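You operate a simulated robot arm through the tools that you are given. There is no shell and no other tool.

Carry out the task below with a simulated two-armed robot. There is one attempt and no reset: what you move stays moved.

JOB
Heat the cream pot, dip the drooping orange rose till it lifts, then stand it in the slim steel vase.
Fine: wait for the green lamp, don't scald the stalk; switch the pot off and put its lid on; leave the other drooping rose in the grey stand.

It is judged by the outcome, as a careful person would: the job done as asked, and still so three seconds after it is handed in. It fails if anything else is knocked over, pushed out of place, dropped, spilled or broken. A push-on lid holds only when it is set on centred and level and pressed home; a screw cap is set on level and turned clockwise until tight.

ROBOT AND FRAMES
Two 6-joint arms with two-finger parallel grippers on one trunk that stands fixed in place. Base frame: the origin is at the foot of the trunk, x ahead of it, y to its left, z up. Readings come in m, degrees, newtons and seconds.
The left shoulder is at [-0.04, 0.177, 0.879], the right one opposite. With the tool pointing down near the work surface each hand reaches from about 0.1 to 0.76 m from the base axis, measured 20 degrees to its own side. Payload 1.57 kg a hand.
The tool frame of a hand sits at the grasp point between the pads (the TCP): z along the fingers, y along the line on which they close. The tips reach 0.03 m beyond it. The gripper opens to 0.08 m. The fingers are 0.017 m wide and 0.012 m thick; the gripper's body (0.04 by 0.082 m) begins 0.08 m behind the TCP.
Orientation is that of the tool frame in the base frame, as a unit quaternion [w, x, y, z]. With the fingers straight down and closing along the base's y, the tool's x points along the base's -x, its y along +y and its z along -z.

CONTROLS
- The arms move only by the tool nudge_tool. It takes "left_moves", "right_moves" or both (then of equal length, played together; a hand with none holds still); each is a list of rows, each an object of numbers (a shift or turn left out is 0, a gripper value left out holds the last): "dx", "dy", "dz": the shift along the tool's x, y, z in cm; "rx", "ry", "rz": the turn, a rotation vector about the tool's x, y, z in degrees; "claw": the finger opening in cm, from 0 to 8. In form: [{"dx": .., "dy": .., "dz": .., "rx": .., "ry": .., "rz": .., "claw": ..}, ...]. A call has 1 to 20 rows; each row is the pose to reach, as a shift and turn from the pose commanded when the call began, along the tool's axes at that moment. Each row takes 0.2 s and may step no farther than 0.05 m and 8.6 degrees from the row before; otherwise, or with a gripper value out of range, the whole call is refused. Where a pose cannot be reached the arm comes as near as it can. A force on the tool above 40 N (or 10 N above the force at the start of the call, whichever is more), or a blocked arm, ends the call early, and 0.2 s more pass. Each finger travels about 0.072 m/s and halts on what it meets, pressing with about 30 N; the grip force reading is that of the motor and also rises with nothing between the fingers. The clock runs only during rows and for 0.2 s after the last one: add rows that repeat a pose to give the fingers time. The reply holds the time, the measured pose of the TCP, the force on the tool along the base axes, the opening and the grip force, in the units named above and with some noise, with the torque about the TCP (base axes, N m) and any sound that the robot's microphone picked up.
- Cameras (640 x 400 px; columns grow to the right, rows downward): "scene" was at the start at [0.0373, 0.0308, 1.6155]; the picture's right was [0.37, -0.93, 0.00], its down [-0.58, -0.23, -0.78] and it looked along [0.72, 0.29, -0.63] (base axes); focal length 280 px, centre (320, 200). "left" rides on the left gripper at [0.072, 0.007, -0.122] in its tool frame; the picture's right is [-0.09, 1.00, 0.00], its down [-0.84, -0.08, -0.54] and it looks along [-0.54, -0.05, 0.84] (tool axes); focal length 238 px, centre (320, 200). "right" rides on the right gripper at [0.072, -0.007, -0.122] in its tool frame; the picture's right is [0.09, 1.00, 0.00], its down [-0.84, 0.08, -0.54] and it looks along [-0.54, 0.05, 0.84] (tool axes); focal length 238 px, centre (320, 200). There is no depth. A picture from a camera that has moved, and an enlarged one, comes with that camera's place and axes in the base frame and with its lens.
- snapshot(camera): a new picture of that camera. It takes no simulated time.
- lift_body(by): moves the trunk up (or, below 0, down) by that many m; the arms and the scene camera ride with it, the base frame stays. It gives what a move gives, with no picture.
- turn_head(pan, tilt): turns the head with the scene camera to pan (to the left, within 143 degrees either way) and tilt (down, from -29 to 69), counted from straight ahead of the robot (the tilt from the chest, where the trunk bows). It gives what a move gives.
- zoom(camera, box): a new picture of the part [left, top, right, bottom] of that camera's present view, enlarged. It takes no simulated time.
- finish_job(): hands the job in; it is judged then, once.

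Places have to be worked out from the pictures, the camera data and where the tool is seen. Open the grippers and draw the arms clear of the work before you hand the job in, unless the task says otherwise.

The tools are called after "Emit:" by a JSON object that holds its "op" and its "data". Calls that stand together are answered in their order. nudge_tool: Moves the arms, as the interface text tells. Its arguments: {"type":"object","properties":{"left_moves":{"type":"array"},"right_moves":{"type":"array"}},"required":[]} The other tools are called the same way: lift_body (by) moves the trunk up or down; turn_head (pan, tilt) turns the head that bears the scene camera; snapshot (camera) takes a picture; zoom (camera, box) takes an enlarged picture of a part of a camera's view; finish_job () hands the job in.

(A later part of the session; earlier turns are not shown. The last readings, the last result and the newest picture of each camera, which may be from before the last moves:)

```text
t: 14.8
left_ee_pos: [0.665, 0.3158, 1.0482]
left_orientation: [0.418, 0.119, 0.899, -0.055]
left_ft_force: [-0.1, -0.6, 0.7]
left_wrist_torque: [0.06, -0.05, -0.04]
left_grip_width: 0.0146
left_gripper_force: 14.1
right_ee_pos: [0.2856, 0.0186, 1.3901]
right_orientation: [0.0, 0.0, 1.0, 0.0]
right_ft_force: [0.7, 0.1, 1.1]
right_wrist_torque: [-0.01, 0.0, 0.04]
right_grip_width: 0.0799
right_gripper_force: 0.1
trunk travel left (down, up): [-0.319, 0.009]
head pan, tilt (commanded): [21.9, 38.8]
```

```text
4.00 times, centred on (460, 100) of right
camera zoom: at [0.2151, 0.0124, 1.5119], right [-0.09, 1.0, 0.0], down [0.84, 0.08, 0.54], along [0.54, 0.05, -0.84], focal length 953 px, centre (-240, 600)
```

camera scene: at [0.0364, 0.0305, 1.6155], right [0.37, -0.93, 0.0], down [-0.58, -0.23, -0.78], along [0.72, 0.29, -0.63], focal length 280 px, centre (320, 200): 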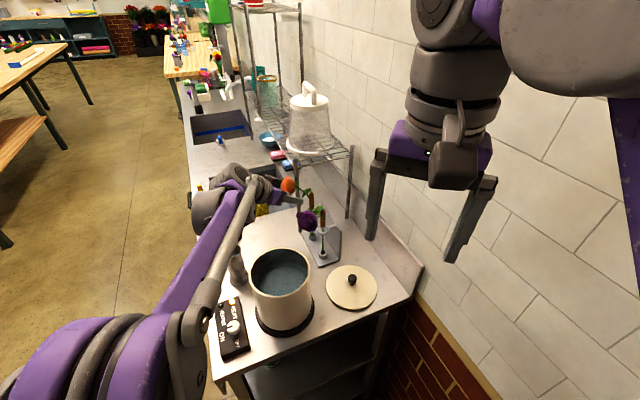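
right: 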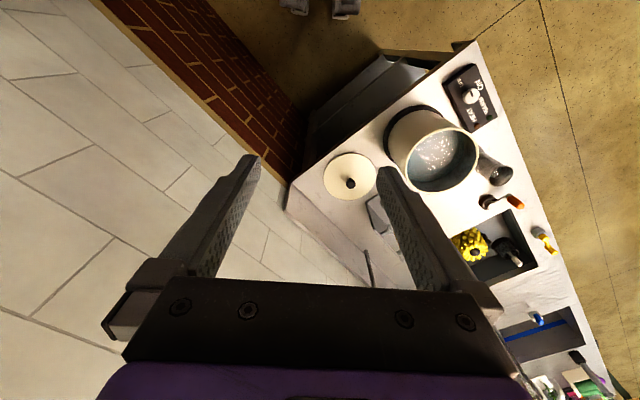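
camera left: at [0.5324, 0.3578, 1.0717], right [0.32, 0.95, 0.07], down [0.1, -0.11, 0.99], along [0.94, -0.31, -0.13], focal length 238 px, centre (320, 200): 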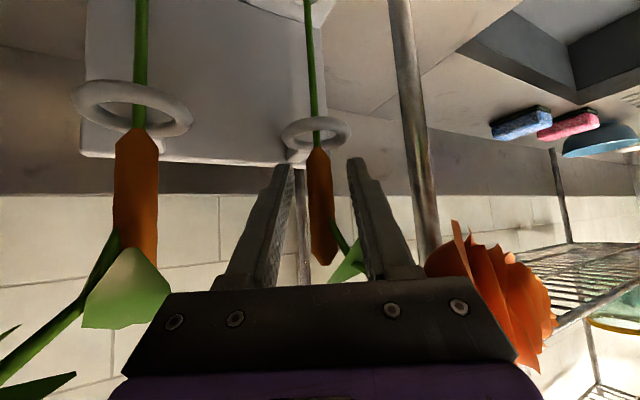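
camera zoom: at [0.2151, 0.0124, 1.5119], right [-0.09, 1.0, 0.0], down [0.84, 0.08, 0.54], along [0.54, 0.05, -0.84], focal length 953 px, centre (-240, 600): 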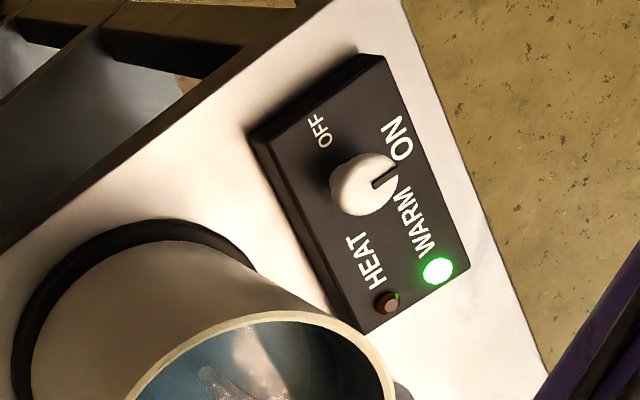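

The green WARM lamp is lit and HEAT is off. I tighten the grip, lift the rose 2 cm, and turn it 6° away from the pole.

Emit:
{"op": "nudge_tool", "data": {"left_moves": [{"claw": 0.6}, {"claw": 0.6}, {"dx": -0.77, "dz": -0.64, "claw": 0.6}, {"dx": -1.15, "dz": -0.96, "rx": -2.3, "rz": -1.93, "claw": 0.6}, {"dx": -1.53, "dz": -1.29, "rx": -4.6, "rz": -3.86, "claw": 0.6}, {"dx": -1.53, "dz": -1.29, "rx": -4.6, "rz": -3.86, "claw": 0.6}]}}

Emit:
{"op": "snapshot", "data": {"camera": "left"}}

Emit:
{"op": "zoom", "data": {"camera": "scene", "box": [240, 150, 360, 260]}}

```text
t: 16.2
left_ee_pos: [0.6658, 0.3149, 1.0673]
left_orientation: [0.422, 0.071, 0.903, -0.033]
left_ft_force: [0.1, 0.2, -0.5]
left_wrist_torque: [0.0, 0.03, 0.01]
left_grip_width: 0.015
left_gripper_force: 13.8
right_ee_pos: [0.2868, 0.0207, 1.3897]
right_orientation: [-0.001, 0.0, 1.0, 0.0]
right_ft_force: [-0.3, 0.1, -0.5]
right_wrist_torque: [-0.01, -0.01, -0.03]
right_grip_width: 0.0802
right_gripper_force: 0.1
trunk travel left (down, up): [-0.319, 0.009]
head pan, tilt (commanded): [21.9, 38.8]
```

```text
taken
camera left: at [0.5293, 0.3441, 1.0923], right [0.21, 0.97, 0.07], down [0.11, -0.1, 0.99], along [0.97, -0.2, -0.13], focal length 238 px, centre (320, 200)
```

left: 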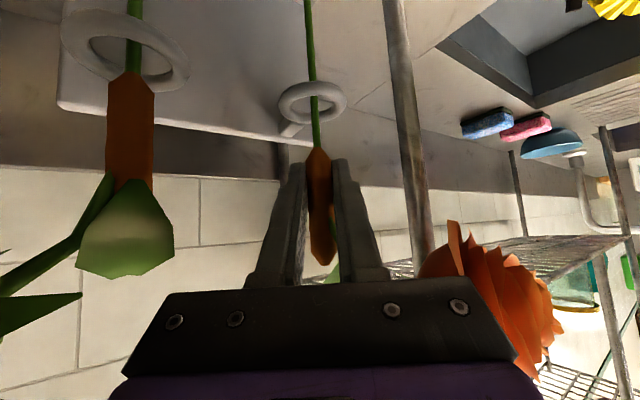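

```text
3.64 times, centred on (300, 205) of scene
camera zoom: at [0.0375, 0.031, 1.6154], right [0.37, -0.93, 0.0], down [-0.58, -0.23, -0.78], along [0.72, 0.29, -0.63], focal length 1020 px, centre (393, 182)
```

zoom: 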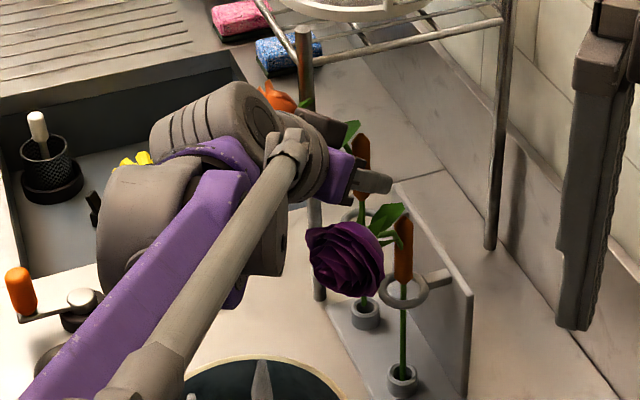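

The rose comes up cleanly with the hand. I lift another 13.5 cm straight up so the stalk's end clears the ring.

Emit:
{"op": "nudge_tool", "data": {"left_moves": [{"dx": -1.53, "dz": -1.28}, {"dx": -3.83, "dz": -3.2}, {"dx": -6.1, "dz": -5.1}, {"dx": -8.4, "dz": -7.0}, {"dx": -10.35, "dz": -8.65}, {"dx": -10.35, "dz": -8.65}]}}

Emit:
{"op": "snapshot", "data": {"camera": "left"}}

Emit:
{"op": "snapshot", "data": {"camera": "scene"}}

Emit:
{"op": "snapshot", "data": {"camera": "right"}}

```text
t: 17.6
left_ee_pos: [0.6648, 0.3148, 1.2026]
left_orientation: [0.421, 0.072, 0.903, -0.034]
left_ft_force: [0.3, 0.1, 0.1]
left_wrist_torque: [-0.01, 0.01, 0.03]
left_grip_width: 0.0146
left_gripper_force: 14.1
right_ee_pos: [0.2854, 0.0189, 1.3887]
right_orientation: [-0.001, 0.0, 1.0, 0.0]
right_ft_force: [0.0, 0.6, -0.5]
right_wrist_torque: [0.0, 0.01, -0.03]
right_grip_width: 0.0802
right_gripper_force: 0.0
trunk travel left (down, up): [-0.319, 0.009]
head pan, tilt (commanded): [21.9, 38.8]
```

```text
taken
camera left: at [0.5294, 0.3439, 1.2276], right [0.21, 0.97, 0.07], down [0.11, -0.1, 0.99], along [0.97, -0.2, -0.13], focal length 238 px, centre (320, 200)
```

left: 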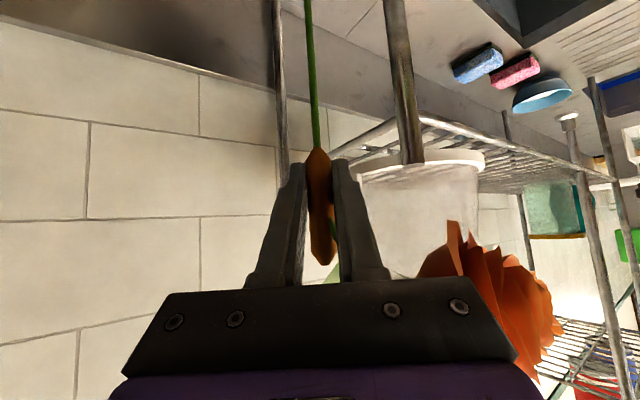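

```text
taken
camera scene: at [0.0375, 0.0309, 1.6154], right [0.37, -0.93, 0.0], down [-0.58, -0.23, -0.78], along [0.72, 0.29, -0.63], focal length 280 px, centre (320, 200)
```

scene: 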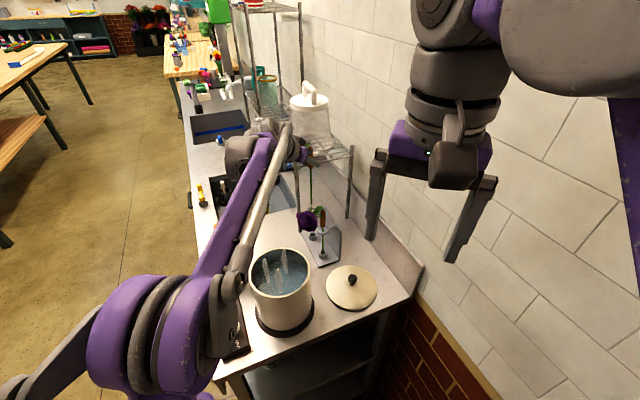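

```text
taken
camera right: at [0.2152, 0.0125, 1.5119], right [-0.09, 1.0, 0.0], down [0.84, 0.08, 0.54], along [0.54, 0.05, -0.84], focal length 238 px, centre (320, 200)
```

right: 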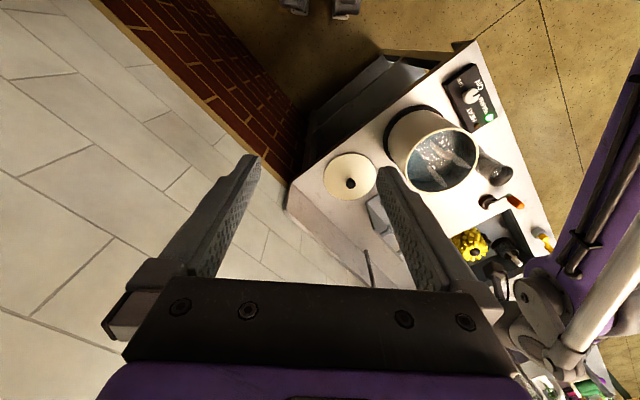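

Steam now rises from the pot and WARM stays lit. I check that the stalk's end is out of the ring.

Emit:
{"op": "zoom", "data": {"camera": "scene", "box": [270, 110, 360, 270]}}

Emit:
{"op": "zoom", "data": {"camera": "right", "box": [400, 50, 520, 150]}}

```text
2.50 times, centred on (315, 190) of scene
camera zoom: at [0.0375, 0.0309, 1.6154], right [0.37, -0.93, 0.0], down [-0.58, -0.23, -0.78], along [0.72, 0.29, -0.63], focal length 701 px, centre (332, 225)
```

zoom: 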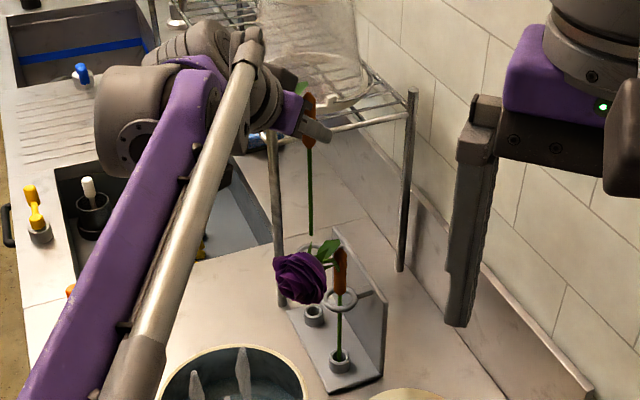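

```text
4.00 times, centred on (460, 100) of right
camera zoom: at [0.2152, 0.0125, 1.5119], right [-0.09, 1.0, 0.0], down [0.84, 0.08, 0.54], along [0.54, 0.05, -0.84], focal length 953 px, centre (-240, 600)
```

zoom: 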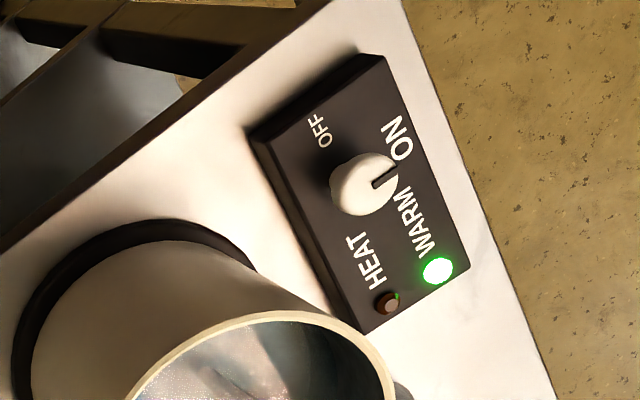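

The stalk's end is at z≈1.041, clear of the ring (about 16.2 cm below the TCP). I carry the rose around the purple one, on its left, to above the pot at z=1.25.

Emit:
{"op": "nudge_tool", "data": {"left_moves": [{"dx": 1.47, "dy": 1.43, "dz": -3.68}, {"dx": 2.94, "dy": 2.86, "dz": -7.36}, {"dx": 4.41, "dy": 4.29, "dz": -11.04}, {"dx": 6.12, "dy": 2.11, "dz": -13.41}, {"dx": 7.83, "dy": -0.07, "dz": -15.78}, {"dx": 9.54, "dy": -2.26, "dz": -18.15}, {"dx": 11.25, "dy": -4.44, "dz": -20.52}, {"dx": 12.96, "dy": -6.62, "dz": -22.89}, {"dx": 12.96, "dy": -6.62, "dz": -22.89}]}}

Emit:
{"op": "snapshot", "data": {"camera": "left"}}

Emit:
{"op": "snapshot", "data": {"camera": "scene"}}

Emit:
{"op": "snapshot", "data": {"camera": "right"}}

```text
t: 19.6
left_ee_pos: [0.4, 0.2908, 1.2512]
left_orientation: [0.421, 0.071, 0.903, -0.033]
left_ft_force: [-0.7, 1.1, -0.7]
left_wrist_torque: [0.01, 0.02, 0.02]
left_grip_width: 0.0146
left_gripper_force: 13.6
right_ee_pos: [0.2865, 0.0196, 1.3896]
right_orientation: [0.0, 0.0, 1.0, 0.0]
right_ft_force: [0.4, 1.2, -0.9]
right_wrist_torque: [-0.01, -0.01, 0.02]
right_grip_width: 0.0799
right_gripper_force: 0.0
trunk travel left (down, up): [-0.319, 0.009]
head pan, tilt (commanded): [21.9, 38.8]
```

```text
taken
camera left: at [0.2635, 0.319, 1.2753], right [0.21, 0.97, 0.07], down [0.11, -0.1, 0.99], along [0.97, -0.2, -0.13], focal length 238 px, centre (320, 200)
```

left: 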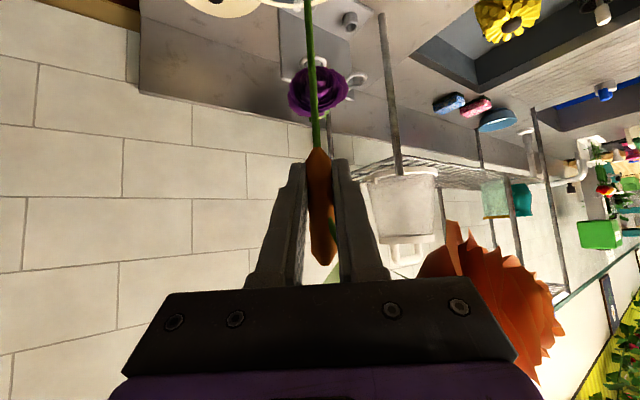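

```text
taken
camera scene: at [0.0383, 0.0313, 1.6155], right [0.37, -0.93, 0.0], down [-0.58, -0.23, -0.78], along [0.72, 0.29, -0.63], focal length 280 px, centre (320, 200)
```

scene: 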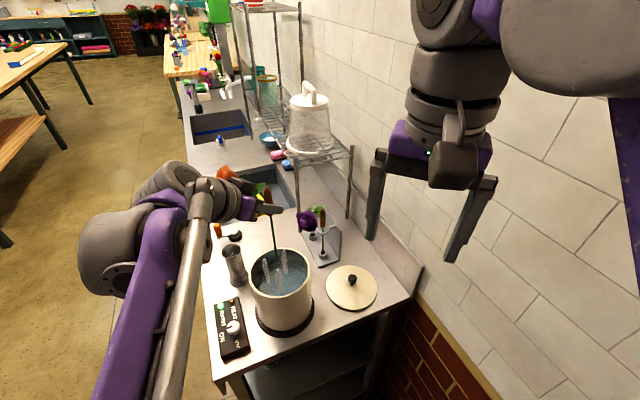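

```text
taken
camera right: at [0.216, 0.0129, 1.5118], right [-0.09, 1.0, 0.0], down [0.84, 0.08, 0.54], along [0.54, 0.05, -0.84], focal length 238 px, centre (320, 200)
```

right: 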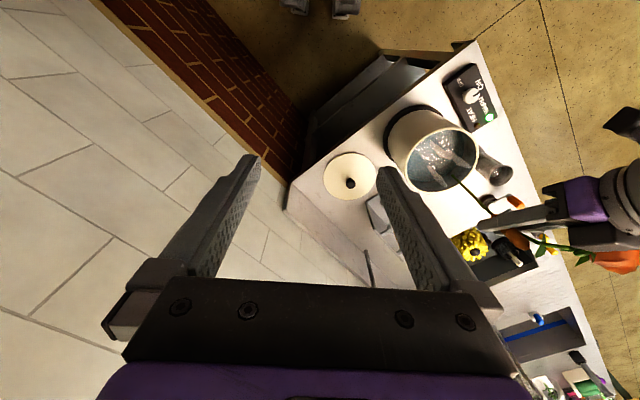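

The rose hangs above the pot and the green lamp is lit. I zoom in to check the stalk's place over the opening and the lamps.

Emit:
{"op": "zoom", "data": {"camera": "scene", "box": [200, 155, 340, 345]}}

Emit:
{"op": "zoom", "data": {"camera": "right", "box": [380, 50, 540, 220]}}

Emit:
{"op": "zoom", "data": {"camera": "scene", "box": [205, 285, 265, 365]}}

```text
2.11 times, centred on (270, 250) of scene
camera zoom: at [0.0383, 0.0313, 1.6155], right [0.37, -0.93, 0.0], down [-0.58, -0.23, -0.78], along [0.72, 0.29, -0.63], focal length 590 px, centre (425, 95)
```

zoom: 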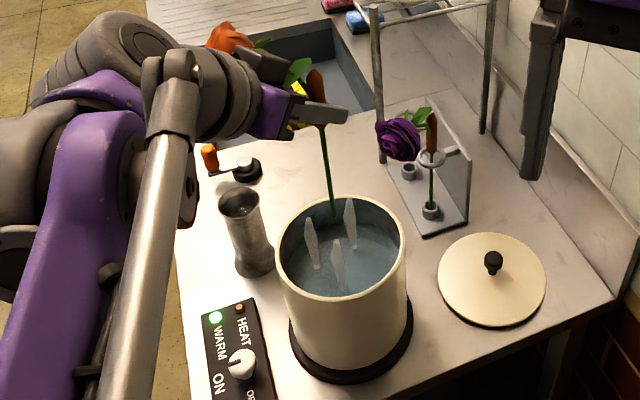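

```text
2.35 times, centred on (460, 135) of right
camera zoom: at [0.216, 0.0129, 1.5118], right [-0.09, 1.0, 0.0], down [0.84, 0.08, 0.54], along [0.54, 0.05, -0.84], focal length 561 px, centre (-9, 353)
```

zoom: 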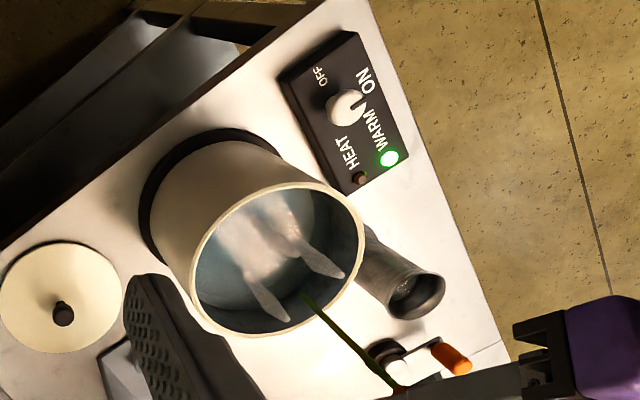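

```text
5.00 times, centred on (235, 325) of scene
camera zoom: at [0.0383, 0.0313, 1.6155], right [0.37, -0.93, 0.0], down [-0.58, -0.23, -0.78], along [0.72, 0.29, -0.63], focal length 1402 px, centre (745, -425)
```

zoom: 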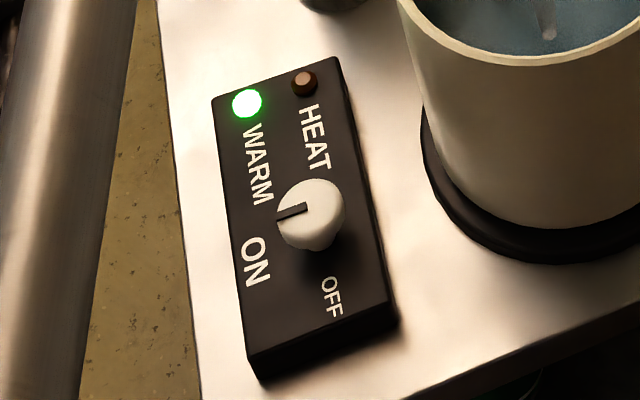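

The stalk is right over the opening at about (0.405, 0.29), and WARM is green. I dip it straight down so its end is about 4 cm under the water (end at z≈0.945).

Emit:
{"op": "nudge_tool", "data": {"left_moves": [{"dx": 2.8, "dz": 2.32}, {"dx": 5.56, "dz": 4.65}, {"dx": 8.34, "dz": 6.97}, {"dx": 11.12, "dz": 9.29}]}}

Emit:
{"op": "zoom", "data": {"camera": "scene", "box": [200, 155, 340, 345]}}

Emit:
{"op": "zoom", "data": {"camera": "right", "box": [380, 50, 620, 290]}}

```text
t: 20.6
left_ee_pos: [0.3999, 0.2902, 1.1056]
left_orientation: [0.421, 0.071, 0.904, -0.033]
left_ft_force: [-0.3, -0.5, -0.1]
left_wrist_torque: [0.01, 0.01, 0.0]
left_grip_width: 0.0147
left_gripper_force: 13.5
right_ee_pos: [0.2854, 0.019, 1.3887]
right_orientation: [0.0, 0.0, 1.0, 0.0]
right_ft_force: [-0.5, -0.1, -0.2]
right_wrist_torque: [-0.03, -0.02, 0.0]
right_grip_width: 0.0799
right_gripper_force: 0.1
trunk travel left (down, up): [-0.319, 0.009]
head pan, tilt (commanded): [21.9, 38.8]
```

```text
2.11 times, centred on (270, 250) of scene
camera zoom: at [0.0379, 0.0313, 1.6154], right [0.37, -0.93, 0.0], down [-0.58, -0.23, -0.78], along [0.72, 0.29, -0.63], focal length 590 px, centre (425, 95)
```

zoom: 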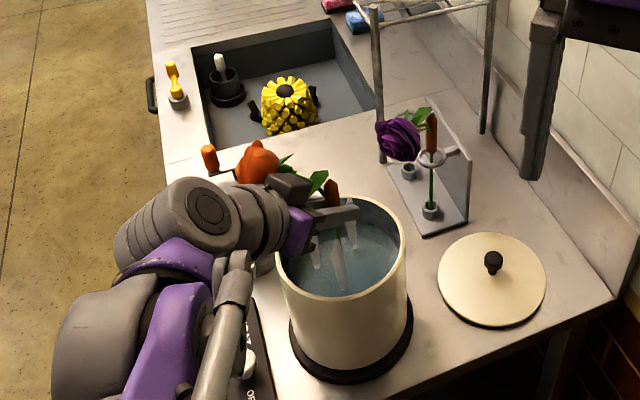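

```text
1.67 times, centred on (500, 170) of right
camera zoom: at [0.2156, 0.0128, 1.5119], right [-0.09, 1.0, 0.0], down [0.84, 0.08, 0.54], along [0.54, 0.05, -0.84], focal length 397 px, centre (20, 250)
```

zoom: 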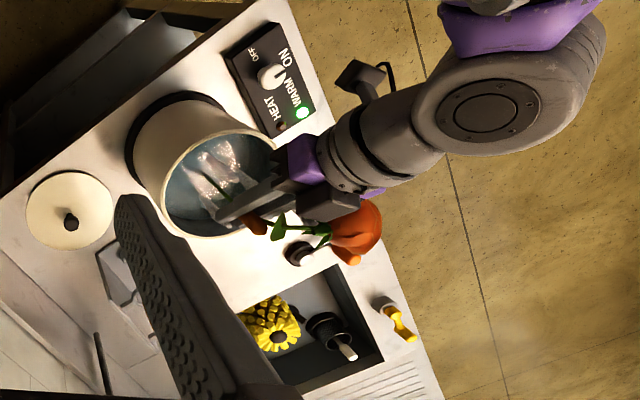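

The stalk is in the water and WARM is green. I hold for about a second and watch the flower.

Emit:
{"op": "nudge_tool", "data": {"left_moves": [{"dx": 0}, {"dx": 0}, {"dx": 0}, {"dx": 0}]}}

Emit:
{"op": "zoom", "data": {"camera": "scene", "box": [200, 155, 340, 345]}}

Emit:
{"op": "zoom", "data": {"camera": "right", "box": [380, 50, 620, 290]}}

```text
t: 21.6
left_ee_pos: [0.3988, 0.2902, 1.1055]
left_orientation: [0.421, 0.071, 0.904, -0.033]
left_ft_force: [-0.4, -0.2, -0.3]
left_wrist_torque: [0.02, -0.01, -0.04]
left_grip_width: 0.0149
left_gripper_force: 14.1
right_ee_pos: [0.2867, 0.0189, 1.3897]
right_orientation: [0.0, 0.0, 1.0, 0.0]
right_ft_force: [0.2, 0.0, -0.4]
right_wrist_torque: [0.01, -0.01, 0.01]
right_grip_width: 0.0799
right_gripper_force: 0.0
trunk travel left (down, up): [-0.319, 0.009]
head pan, tilt (commanded): [21.9, 38.8]
```

```text
2.11 times, centred on (270, 250) of scene
camera zoom: at [0.0374, 0.0309, 1.6154], right [0.37, -0.93, 0.0], down [-0.58, -0.23, -0.78], along [0.72, 0.29, -0.63], focal length 590 px, centre (425, 95)
```

zoom: 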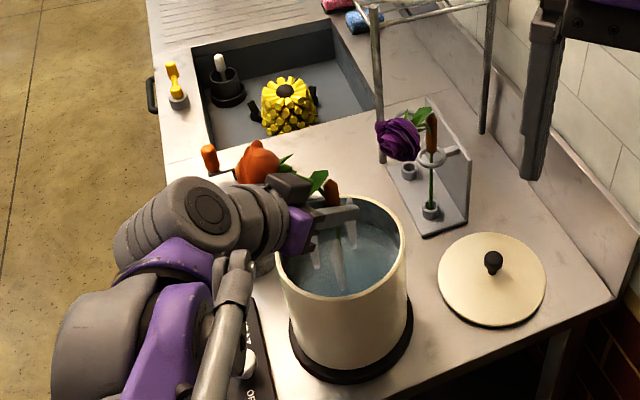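

```text
1.67 times, centred on (500, 170) of right
camera zoom: at [0.2152, 0.0125, 1.5119], right [-0.09, 1.0, 0.0], down [0.84, 0.08, 0.54], along [0.54, 0.05, -0.84], focal length 397 px, centre (20, 250)
```

zoom: 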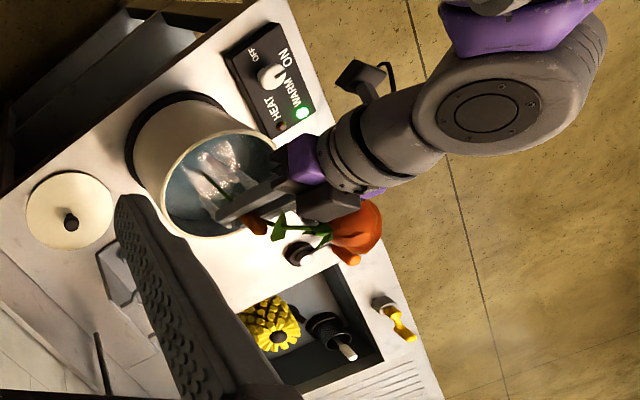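

No clear change yet. I zoom in to confirm that the stalk is below the surface.

Emit:
{"op": "zoom", "data": {"camera": "right", "box": [440, 110, 540, 200]}}

Emit:
{"op": "zoom", "data": {"camera": "scene", "box": [245, 210, 315, 300]}}

```text
4.44 times, centred on (490, 155) of right
camera zoom: at [0.2152, 0.0125, 1.5119], right [-0.09, 1.0, 0.0], down [0.84, 0.08, 0.54], along [0.54, 0.05, -0.84], focal length 1059 px, centre (-436, 400)
```

zoom: 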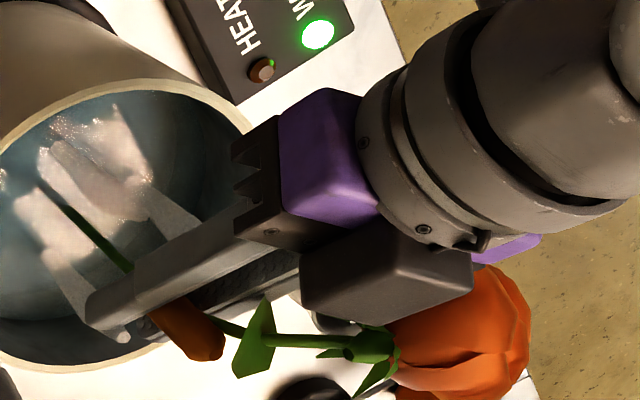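

```text
4.44 times, centred on (280, 255) of scene
camera zoom: at [0.0374, 0.0309, 1.6154], right [0.37, -0.93, 0.0], down [-0.58, -0.23, -0.78], along [0.72, 0.29, -0.63], focal length 1247 px, centre (498, -44)
```

zoom: 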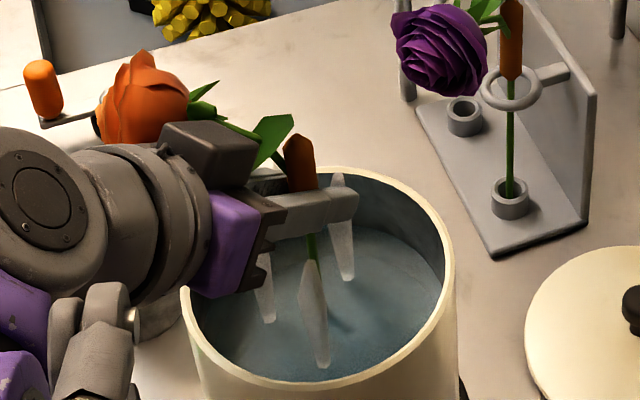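

The visible stalk ends at z≈0.958, so immersion may be shallow. I lower 2 cm more (end ≈0.925, still above the pot floor) and hold briefly.

Emit:
{"op": "nudge_tool", "data": {"left_moves": [{"dx": 0.77, "dz": 0.64}, {"dx": 1.53, "dz": 1.28}, {"dx": 1.53, "dz": 1.28}, {"dx": 1.53, "dz": 1.28}]}}

Emit:
{"op": "zoom", "data": {"camera": "right", "box": [420, 90, 580, 220]}}

Emit:
{"op": "zoom", "data": {"camera": "scene", "box": [215, 190, 315, 300]}}

```text
t: 22.6
left_ee_pos: [0.3996, 0.2913, 1.0851]
left_orientation: [0.422, 0.071, 0.903, -0.033]
left_ft_force: [-0.3, -0.5, -0.3]
left_wrist_torque: [0.01, 0.01, 0.0]
left_grip_width: 0.0148
left_gripper_force: 14.4
right_ee_pos: [0.2864, 0.0179, 1.3895]
right_orientation: [0.0, -0.001, 1.0, 0.0]
right_ft_force: [0.5, -0.9, 0.7]
right_wrist_torque: [0.01, 0.02, -0.03]
right_grip_width: 0.08
right_gripper_force: 0.1
trunk travel left (down, up): [-0.319, 0.009]
head pan, tilt (commanded): [21.9, 38.8]
```

```text
3.08 times, centred on (500, 155) of right
camera zoom: at [0.2152, 0.0125, 1.5119], right [-0.09, 1.0, 0.0], down [0.84, 0.08, 0.54], along [0.54, 0.05, -0.84], focal length 733 px, centre (-234, 338)
```

zoom: 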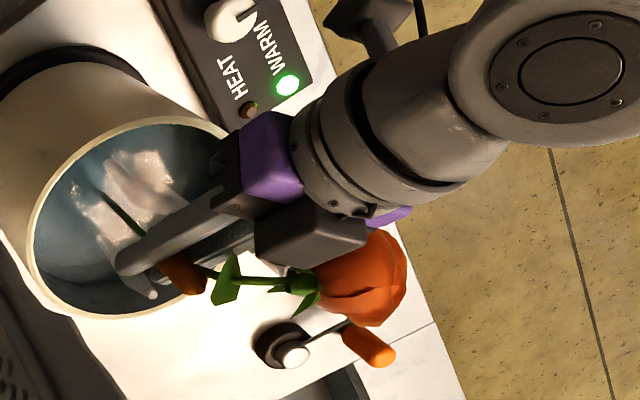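

```text
3.64 times, centred on (265, 245) of scene
camera zoom: at [0.0374, 0.0309, 1.6154], right [0.37, -0.93, 0.0], down [-0.58, -0.23, -0.78], along [0.72, 0.29, -0.63], focal length 1020 px, centre (520, 36)
```

zoom: 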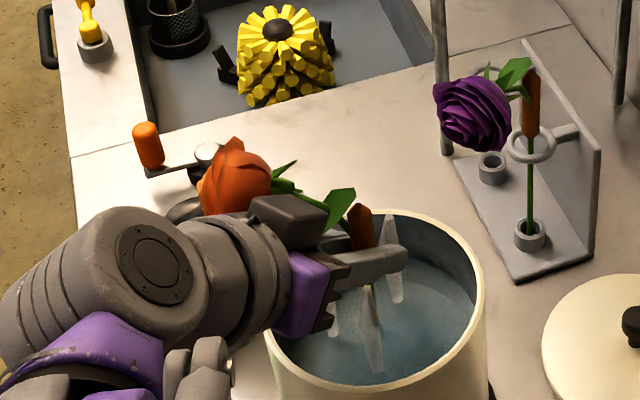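

The stalk now enters the surface at z≈0.97, so about 4.5 cm is immersed. I hold another second and watch.

Emit:
{"op": "nudge_tool", "data": {"left_moves": [{"dx": 0}, {"dx": 0}, {"dx": 0}, {"dx": 0}]}}

Emit:
{"op": "zoom", "data": {"camera": "right", "box": [420, 90, 580, 220]}}

Emit:
{"op": "zoom", "data": {"camera": "scene", "box": [215, 190, 315, 300]}}

```text
t: 23.6
left_ee_pos: [0.3998, 0.2907, 1.0847]
left_orientation: [0.421, 0.071, 0.903, -0.033]
left_ft_force: [0.3, 0.3, -0.9]
left_wrist_torque: [0.03, -0.02, 0.01]
left_grip_width: 0.0146
left_gripper_force: 14.1
right_ee_pos: [0.2861, 0.0188, 1.3903]
right_orientation: [0.0, 0.0, 1.0, 0.001]
right_ft_force: [1.1, 0.8, -0.5]
right_wrist_torque: [0.02, -0.02, 0.03]
right_grip_width: 0.08
right_gripper_force: 0.0
trunk travel left (down, up): [-0.319, 0.009]
head pan, tilt (commanded): [21.9, 38.8]
```

```text
3.08 times, centred on (500, 155) of right
camera zoom: at [0.2151, 0.0124, 1.5119], right [-0.09, 1.0, 0.0], down [0.84, 0.08, 0.54], along [0.54, 0.05, -0.84], focal length 733 px, centre (-234, 338)
```

zoom: 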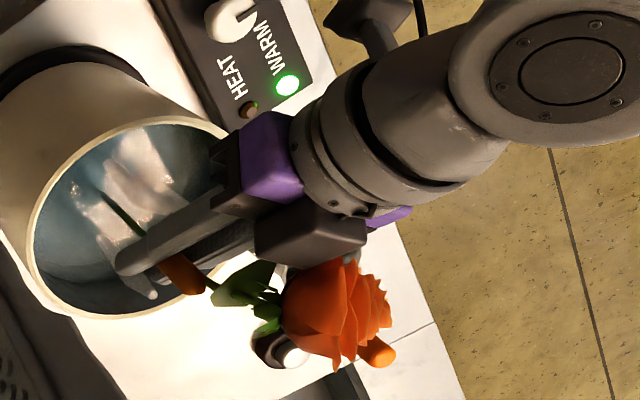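

```text
3.64 times, centred on (265, 245) of scene
camera zoom: at [0.0374, 0.0309, 1.6154], right [0.37, -0.93, 0.0], down [-0.58, -0.23, -0.78], along [0.72, 0.29, -0.63], focal length 1020 px, centre (520, 36)
```

zoom: 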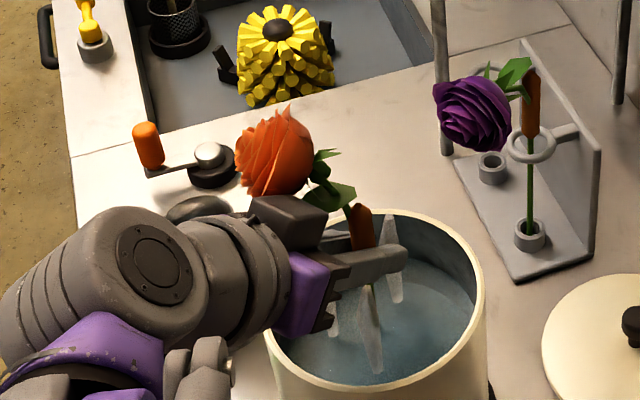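

The flower has begun to rise. I hold briefly and look again.

Emit:
{"op": "nudge_tool", "data": {"left_moves": [{"dx": 0}]}}

Emit:
{"op": "zoom", "data": {"camera": "right", "box": [420, 90, 580, 220]}}

Emit:
{"op": "zoom", "data": {"camera": "scene", "box": [215, 190, 315, 300]}}

```text
t: 24.0
left_ee_pos: [0.3994, 0.2898, 1.0854]
left_orientation: [0.422, 0.071, 0.903, -0.033]
left_ft_force: [0.4, -0.4, 0.0]
left_wrist_torque: [-0.01, 0.0, 0.04]
left_grip_width: 0.0145
left_gripper_force: 14.1
right_ee_pos: [0.2852, 0.0194, 1.3903]
right_orientation: [0.0, -0.001, 1.0, -0.001]
right_ft_force: [-0.7, 0.3, 0.6]
right_wrist_torque: [-0.04, 0.03, 0.0]
right_grip_width: 0.08
right_gripper_force: 0.1
trunk travel left (down, up): [-0.319, 0.009]
head pan, tilt (commanded): [21.9, 38.8]
```

```text
3.08 times, centred on (500, 155) of right
camera zoom: at [0.2151, 0.0124, 1.5119], right [-0.09, 1.0, 0.0], down [0.84, 0.08, 0.54], along [0.54, 0.05, -0.84], focal length 733 px, centre (-234, 338)
```

zoom: 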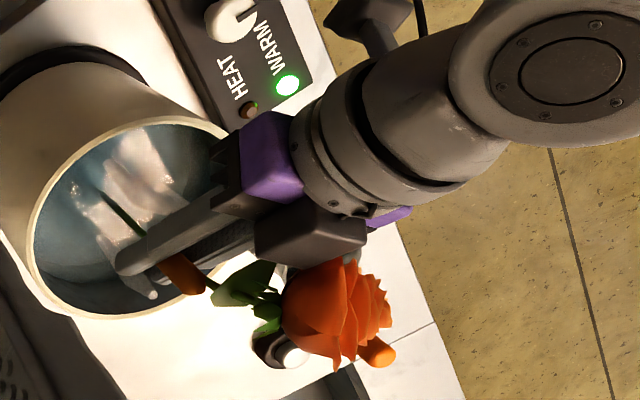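

```text
3.64 times, centred on (265, 245) of scene
camera zoom: at [0.0374, 0.0308, 1.6154], right [0.37, -0.93, 0.0], down [-0.58, -0.23, -0.78], along [0.72, 0.29, -0.63], focal length 1020 px, centre (520, 36)
```

zoom: 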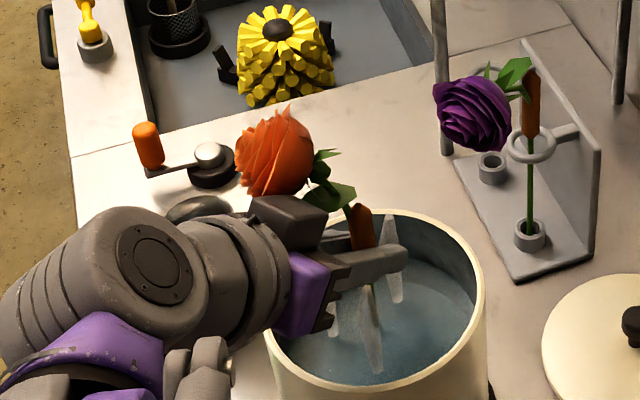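

I look closely at the flower from all cameras to judge whether it has fully lifted.

Emit:
{"op": "zoom", "data": {"camera": "right", "box": [455, 140, 535, 220]}}

Emit:
{"op": "zoom", "data": {"camera": "scene", "box": [240, 205, 300, 260]}}

Emit:
{"op": "snapshot", "data": {"camera": "left"}}

```text
5.00 times, centred on (495, 180) of right
camera zoom: at [0.2151, 0.0124, 1.5119], right [-0.09, 1.0, 0.0], down [0.84, 0.08, 0.54], along [0.54, 0.05, -0.84], focal length 1192 px, centre (-555, 300)
```

zoom: 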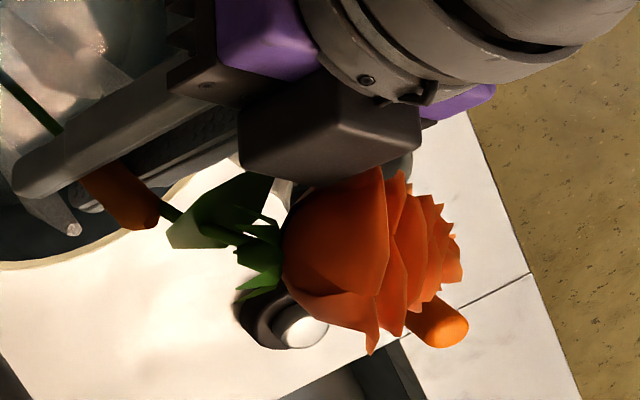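

```text
7.27 times, centred on (270, 232) of scene
camera zoom: at [0.0374, 0.0308, 1.6154], right [0.37, -0.93, 0.0], down [-0.58, -0.23, -0.78], along [0.72, 0.29, -0.63], focal length 2040 px, centre (684, -36)
```

zoom: 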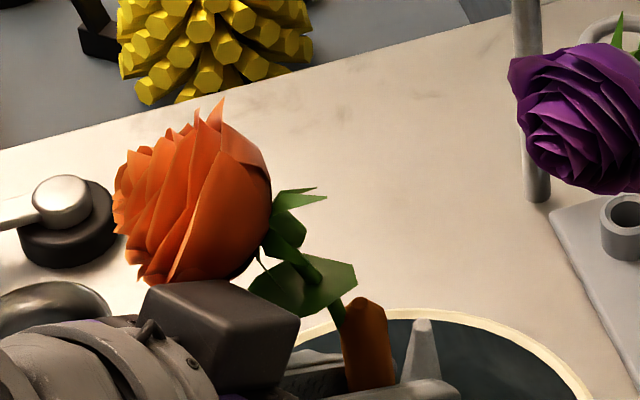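

```text
taken
camera left: at [0.2629, 0.3183, 1.1103], right [0.21, 0.97, 0.07], down [0.11, -0.1, 0.99], along [0.97, -0.2, -0.13], focal length 238 px, centre (320, 200)
```

left: 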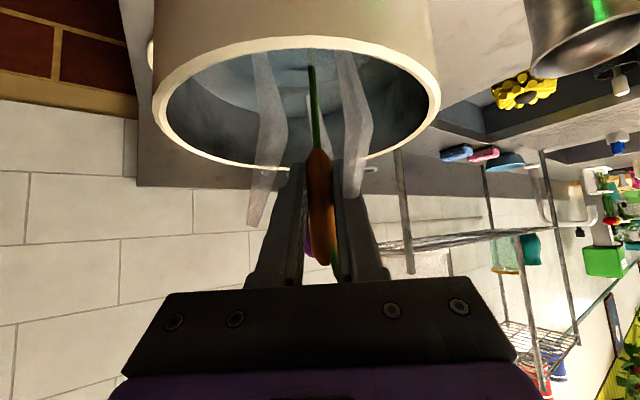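

The flower has swung up to about 50° and stopped; it may be resting on the housing of the gripper. To avoid scalding, I lift the stalk out of the water now and inspect it.

Emit:
{"op": "nudge_tool", "data": {"left_moves": [{"dx": -3.4, "dz": -2.85}, {"dx": -6.9, "dz": -5.77}, {"dx": -10.35, "dz": -8.65}]}}

Emit:
{"op": "zoom", "data": {"camera": "right", "box": [450, 120, 590, 240]}}

Emit:
{"op": "zoom", "data": {"camera": "scene", "box": [220, 155, 320, 275]}}

Emit:
{"op": "snapshot", "data": {"camera": "scene"}}

```text
t: 24.8
left_ee_pos: [0.3995, 0.29, 1.2215]
left_orientation: [0.421, 0.071, 0.904, -0.033]
left_ft_force: [-0.7, -1.0, 0.2]
left_wrist_torque: [-0.01, 0.03, 0.0]
left_grip_width: 0.0149
left_gripper_force: 14.1
right_ee_pos: [0.285, 0.0192, 1.39]
right_orientation: [0.0, 0.0, 1.0, -0.001]
right_ft_force: [0.1, -0.7, 0.3]
right_wrist_torque: [-0.01, -0.02, -0.01]
right_grip_width: 0.08
right_gripper_force: 0.1
trunk travel left (down, up): [-0.319, 0.009]
head pan, tilt (commanded): [21.9, 38.8]
```

```text
3.33 times, centred on (520, 180) of right
camera zoom: at [0.2151, 0.0121, 1.512], right [-0.09, 1.0, 0.0], down [0.84, 0.08, 0.54], along [0.54, 0.05, -0.84], focal length 794 px, centre (-347, 267)
```

zoom: 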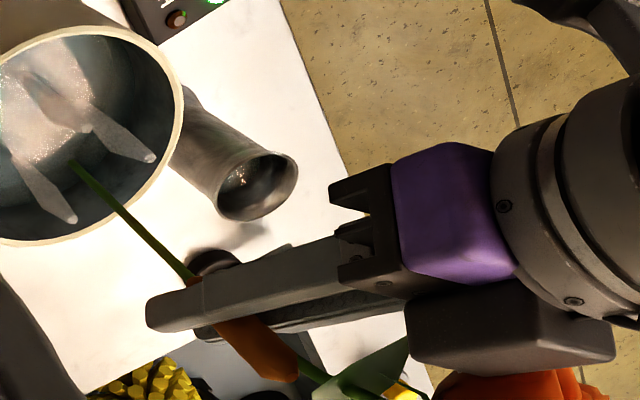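

```text
3.33 times, centred on (270, 215) of scene
camera zoom: at [0.0373, 0.0305, 1.6155], right [0.37, -0.93, 0.0], down [-0.58, -0.23, -0.78], along [0.72, 0.29, -0.63], focal length 935 px, centre (487, 150)
```

zoom: 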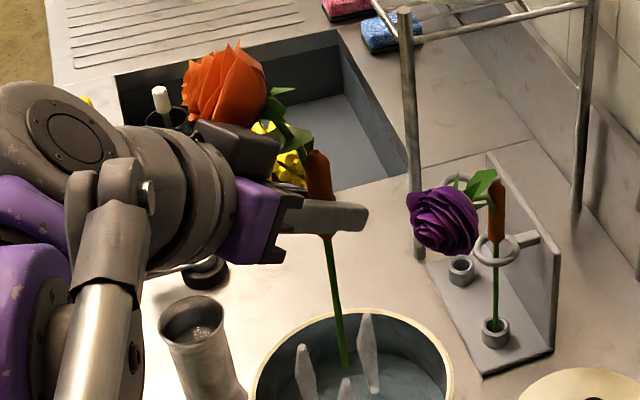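

```text
taken
camera scene: at [0.0373, 0.0305, 1.6155], right [0.37, -0.93, 0.0], down [-0.58, -0.23, -0.78], along [0.72, 0.29, -0.63], focal length 280 px, centre (320, 200)
```

scene: 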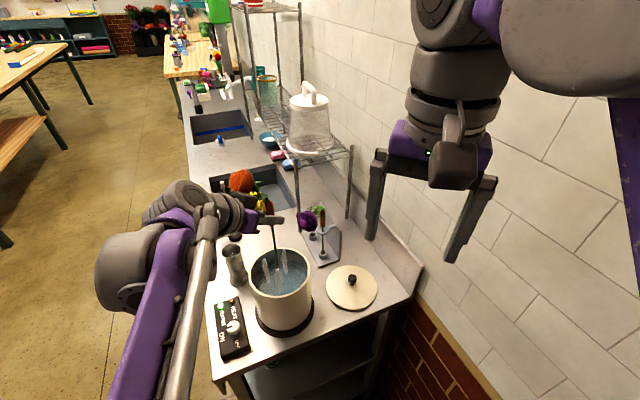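

The rose is clear of the water. I zoom on the flower and its neck to judge its state.

Emit:
{"op": "zoom", "data": {"camera": "scene", "box": [225, 160, 285, 215]}}

Emit:
{"op": "zoom", "data": {"camera": "right", "box": [500, 180, 640, 300]}}

Emit:
{"op": "snapshot", "data": {"camera": "left"}}

```text
7.27 times, centred on (255, 188) of scene
camera zoom: at [0.0373, 0.0305, 1.6155], right [0.37, -0.93, 0.0], down [-0.58, -0.23, -0.78], along [0.72, 0.29, -0.63], focal length 2040 px, centre (793, 291)
```

zoom: 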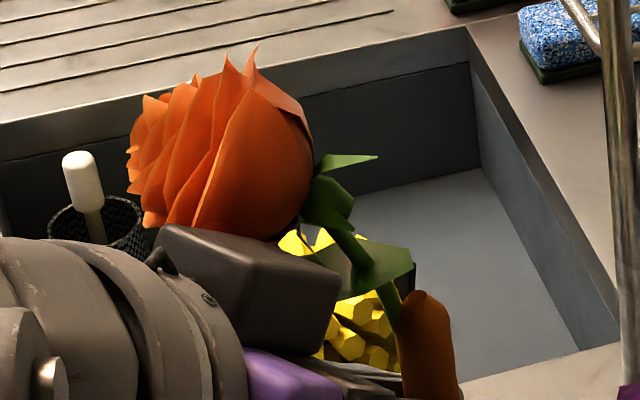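

```text
3.33 times, centred on (570, 240) of right
camera zoom: at [0.2151, 0.0121, 1.512], right [-0.09, 1.0, 0.0], down [0.84, 0.08, 0.54], along [0.54, 0.05, -0.84], focal length 794 px, centre (-513, 67)
```

zoom: 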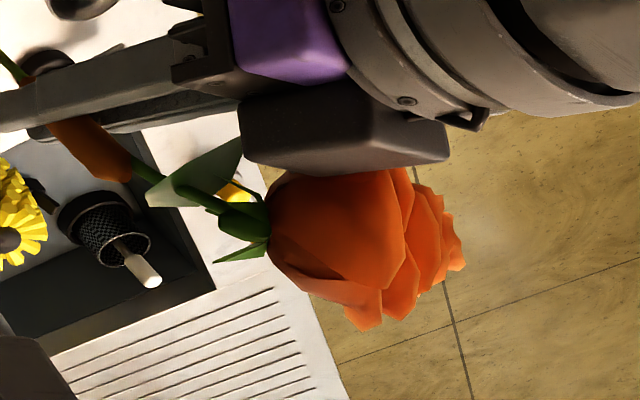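

```text
taken
camera left: at [0.2628, 0.3189, 1.2458], right [0.21, 0.97, 0.07], down [0.11, -0.1, 0.99], along [0.97, -0.2, -0.13], focal length 238 px, centre (320, 200)
```

left: 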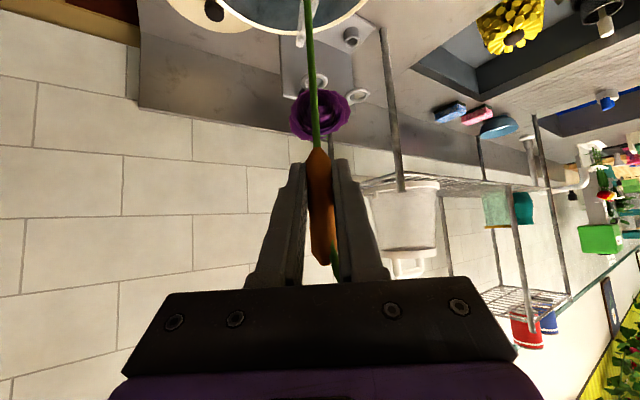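

The flower appears to be leaning against the dark housing on the gripper (at about 50° lift), so it should finish rising once released. I carry the rose over to above the vase, keeping the stalk's end at z≈1.06.

Emit:
{"op": "nudge_tool", "data": {"left_moves": [{"dx": 0.07, "dy": 4.2, "dz": -0.08}, {"dx": 0.13, "dy": 8.4, "dz": -0.15}, {"dx": 0.2, "dy": 12.6, "dz": -0.23}, {"dx": 0.26, "dy": 16.85, "dz": -0.3}, {"dx": 0.26, "dy": 16.85, "dz": -0.3}]}}

Emit:
{"op": "snapshot", "data": {"camera": "left"}}

Emit:
{"op": "snapshot", "data": {"camera": "scene"}}

Emit:
{"op": "zoom", "data": {"camera": "right", "box": [440, 60, 640, 260]}}

```text
t: 26.0
left_ee_pos: [0.4212, 0.458, 1.222]
left_orientation: [0.422, 0.071, 0.903, -0.033]
left_ft_force: [1.0, -0.5, -1.4]
left_wrist_torque: [0.04, 0.0, 0.0]
left_grip_width: 0.0147
left_gripper_force: 13.3
right_ee_pos: [0.2855, 0.0184, 1.3897]
right_orientation: [0.0, 0.0, 1.0, 0.0]
right_ft_force: [0.1, -0.6, -0.9]
right_wrist_torque: [-0.01, -0.02, 0.02]
right_grip_width: 0.0799
right_gripper_force: 0.0
trunk travel left (down, up): [-0.319, 0.009]
head pan, tilt (commanded): [21.9, 38.8]
```

```text
taken
camera left: at [0.285, 0.4854, 1.2457], right [0.21, 0.97, 0.07], down [0.11, -0.1, 0.99], along [0.97, -0.2, -0.13], focal length 238 px, centre (320, 200)
```

left: 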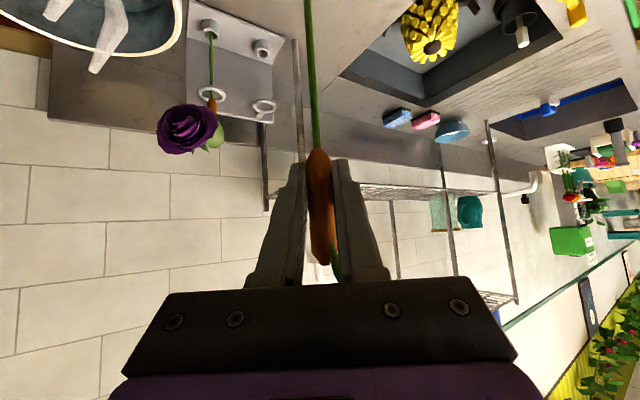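

```text
taken
camera scene: at [0.0367, 0.0296, 1.6155], right [0.37, -0.93, 0.0], down [-0.58, -0.23, -0.78], along [0.72, 0.29, -0.63], focal length 280 px, centre (320, 200)
```

scene: 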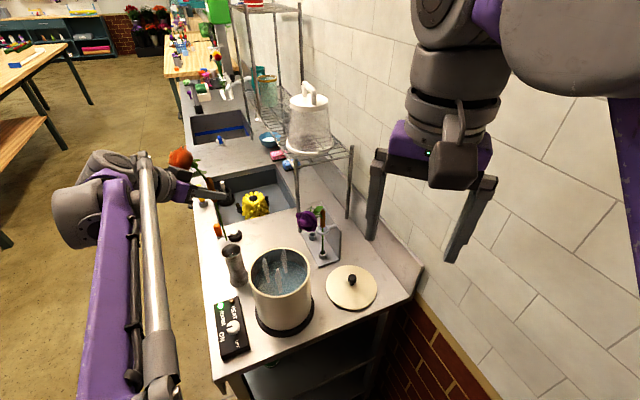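

```text
2.00 times, centred on (540, 160) of right
camera zoom: at [0.2145, 0.0113, 1.512], right [-0.09, 1.0, 0.0], down [0.84, 0.08, 0.54], along [0.54, 0.05, -0.84], focal length 477 px, centre (-120, 280)
```

zoom: 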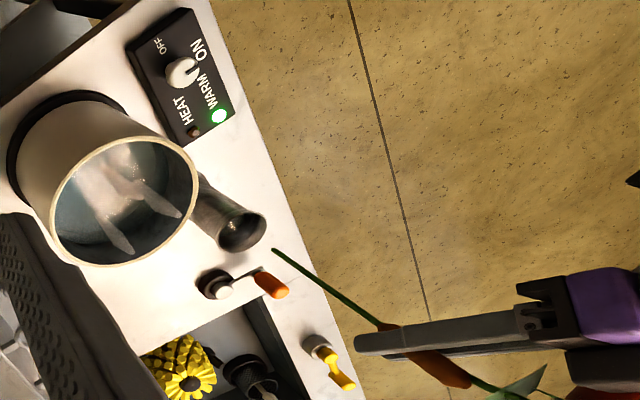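

I check alignment of the stalk with the vase opening from the head camera.

Emit:
{"op": "zoom", "data": {"camera": "scene", "box": [180, 150, 280, 300]}}

Emit:
{"op": "zoom", "data": {"camera": "scene", "box": [155, 140, 225, 210]}}

```text
2.67 times, centred on (230, 225) of scene
camera zoom: at [0.0367, 0.0296, 1.6155], right [0.37, -0.93, 0.0], down [-0.58, -0.23, -0.78], along [0.72, 0.29, -0.63], focal length 748 px, centre (560, 133)
```

zoom: 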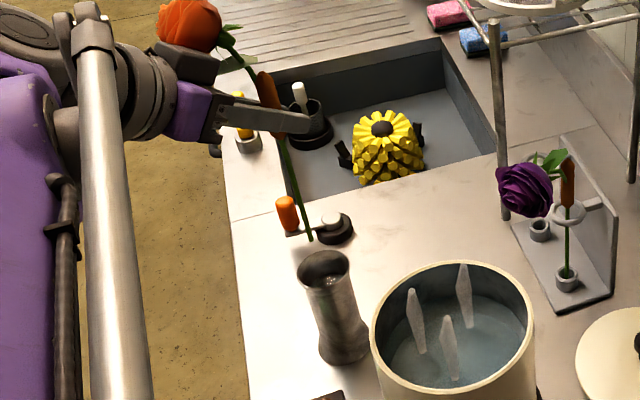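

```text
5.71 times, centred on (190, 175) of scene
camera zoom: at [0.0367, 0.0296, 1.6155], right [0.37, -0.93, 0.0], down [-0.58, -0.23, -0.78], along [0.72, 0.29, -0.63], focal length 1603 px, centre (1063, 343)
```

zoom: 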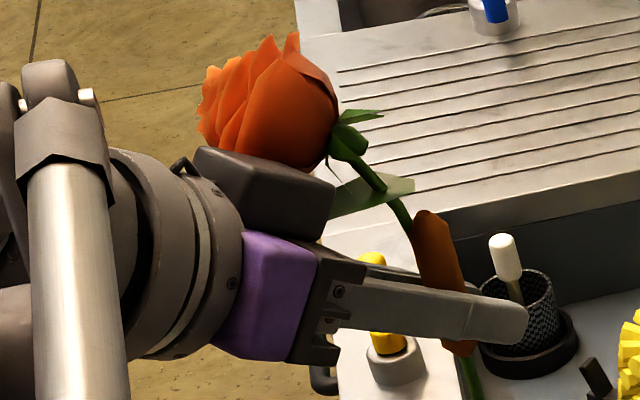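

The stalk needs a small shift (+4 mm x, −3 mm y). I make it and lower 8 cm so the end enters the vase, then check.

Emit:
{"op": "nudge_tool", "data": {"left_moves": [{"dx": -0.28, "dy": -0.24, "dz": 0.34}, {"dx": 2.02, "dy": -0.24, "dz": 2.26}, {"dx": 4.3, "dy": -0.24, "dz": 4.2}, {"dx": 5.85, "dy": -0.24, "dz": 5.47}, {"dx": 5.85, "dy": -0.24, "dz": 5.47}]}}

Emit:
{"op": "zoom", "data": {"camera": "scene", "box": [180, 170, 280, 300]}}

Emit:
{"op": "zoom", "data": {"camera": "right", "box": [440, 60, 640, 260]}}

Emit:
{"op": "snapshot", "data": {"camera": "left"}}

```text
t: 27.2
left_ee_pos: [0.4254, 0.4549, 1.14]
left_orientation: [0.422, 0.071, 0.903, -0.033]
left_ft_force: [-1.1, -0.4, 0.0]
left_wrist_torque: [0.02, -0.02, -0.02]
left_grip_width: 0.0145
left_gripper_force: 14.2
right_ee_pos: [0.2859, 0.0186, 1.3899]
right_orientation: [0.001, 0.0, 1.0, 0.0]
right_ft_force: [-0.1, -0.9, 0.1]
right_wrist_torque: [0.0, 0.03, -0.01]
right_grip_width: 0.0798
right_gripper_force: 0.1
trunk travel left (down, up): [-0.319, 0.009]
head pan, tilt (commanded): [21.9, 38.8]
```

```text
3.08 times, centred on (230, 235) of scene
camera zoom: at [0.0373, 0.0308, 1.6155], right [0.37, -0.93, 0.0], down [-0.58, -0.23, -0.78], along [0.72, 0.29, -0.63], focal length 863 px, centre (597, 92)
```

zoom: 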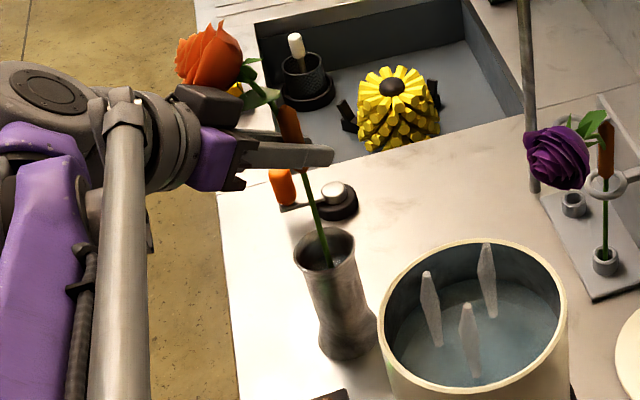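

```text
2.00 times, centred on (540, 160) of right
camera zoom: at [0.215, 0.0124, 1.5119], right [-0.09, 1.0, 0.0], down [0.84, 0.08, 0.54], along [0.54, 0.05, -0.84], focal length 477 px, centre (-120, 280)
```

zoom: 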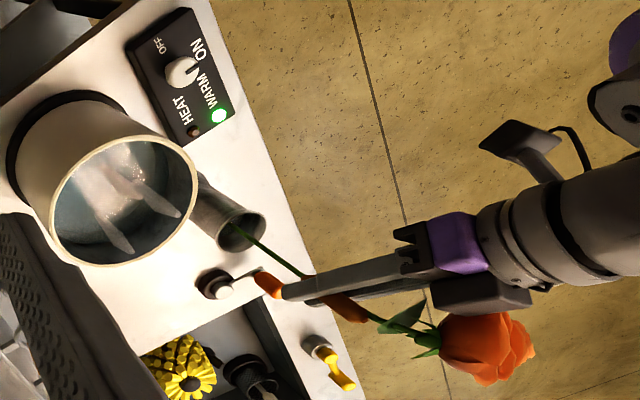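

```text
taken
camera left: at [0.2886, 0.4832, 1.1646], right [0.21, 0.97, 0.07], down [0.11, -0.1, 0.99], along [0.97, -0.2, -0.13], focal length 238 px, centre (320, 200)
```

left: 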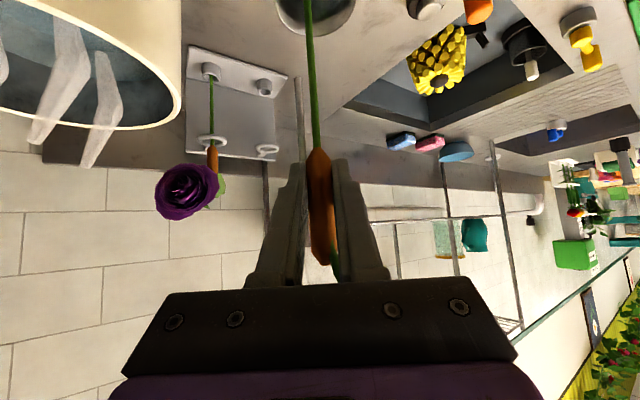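

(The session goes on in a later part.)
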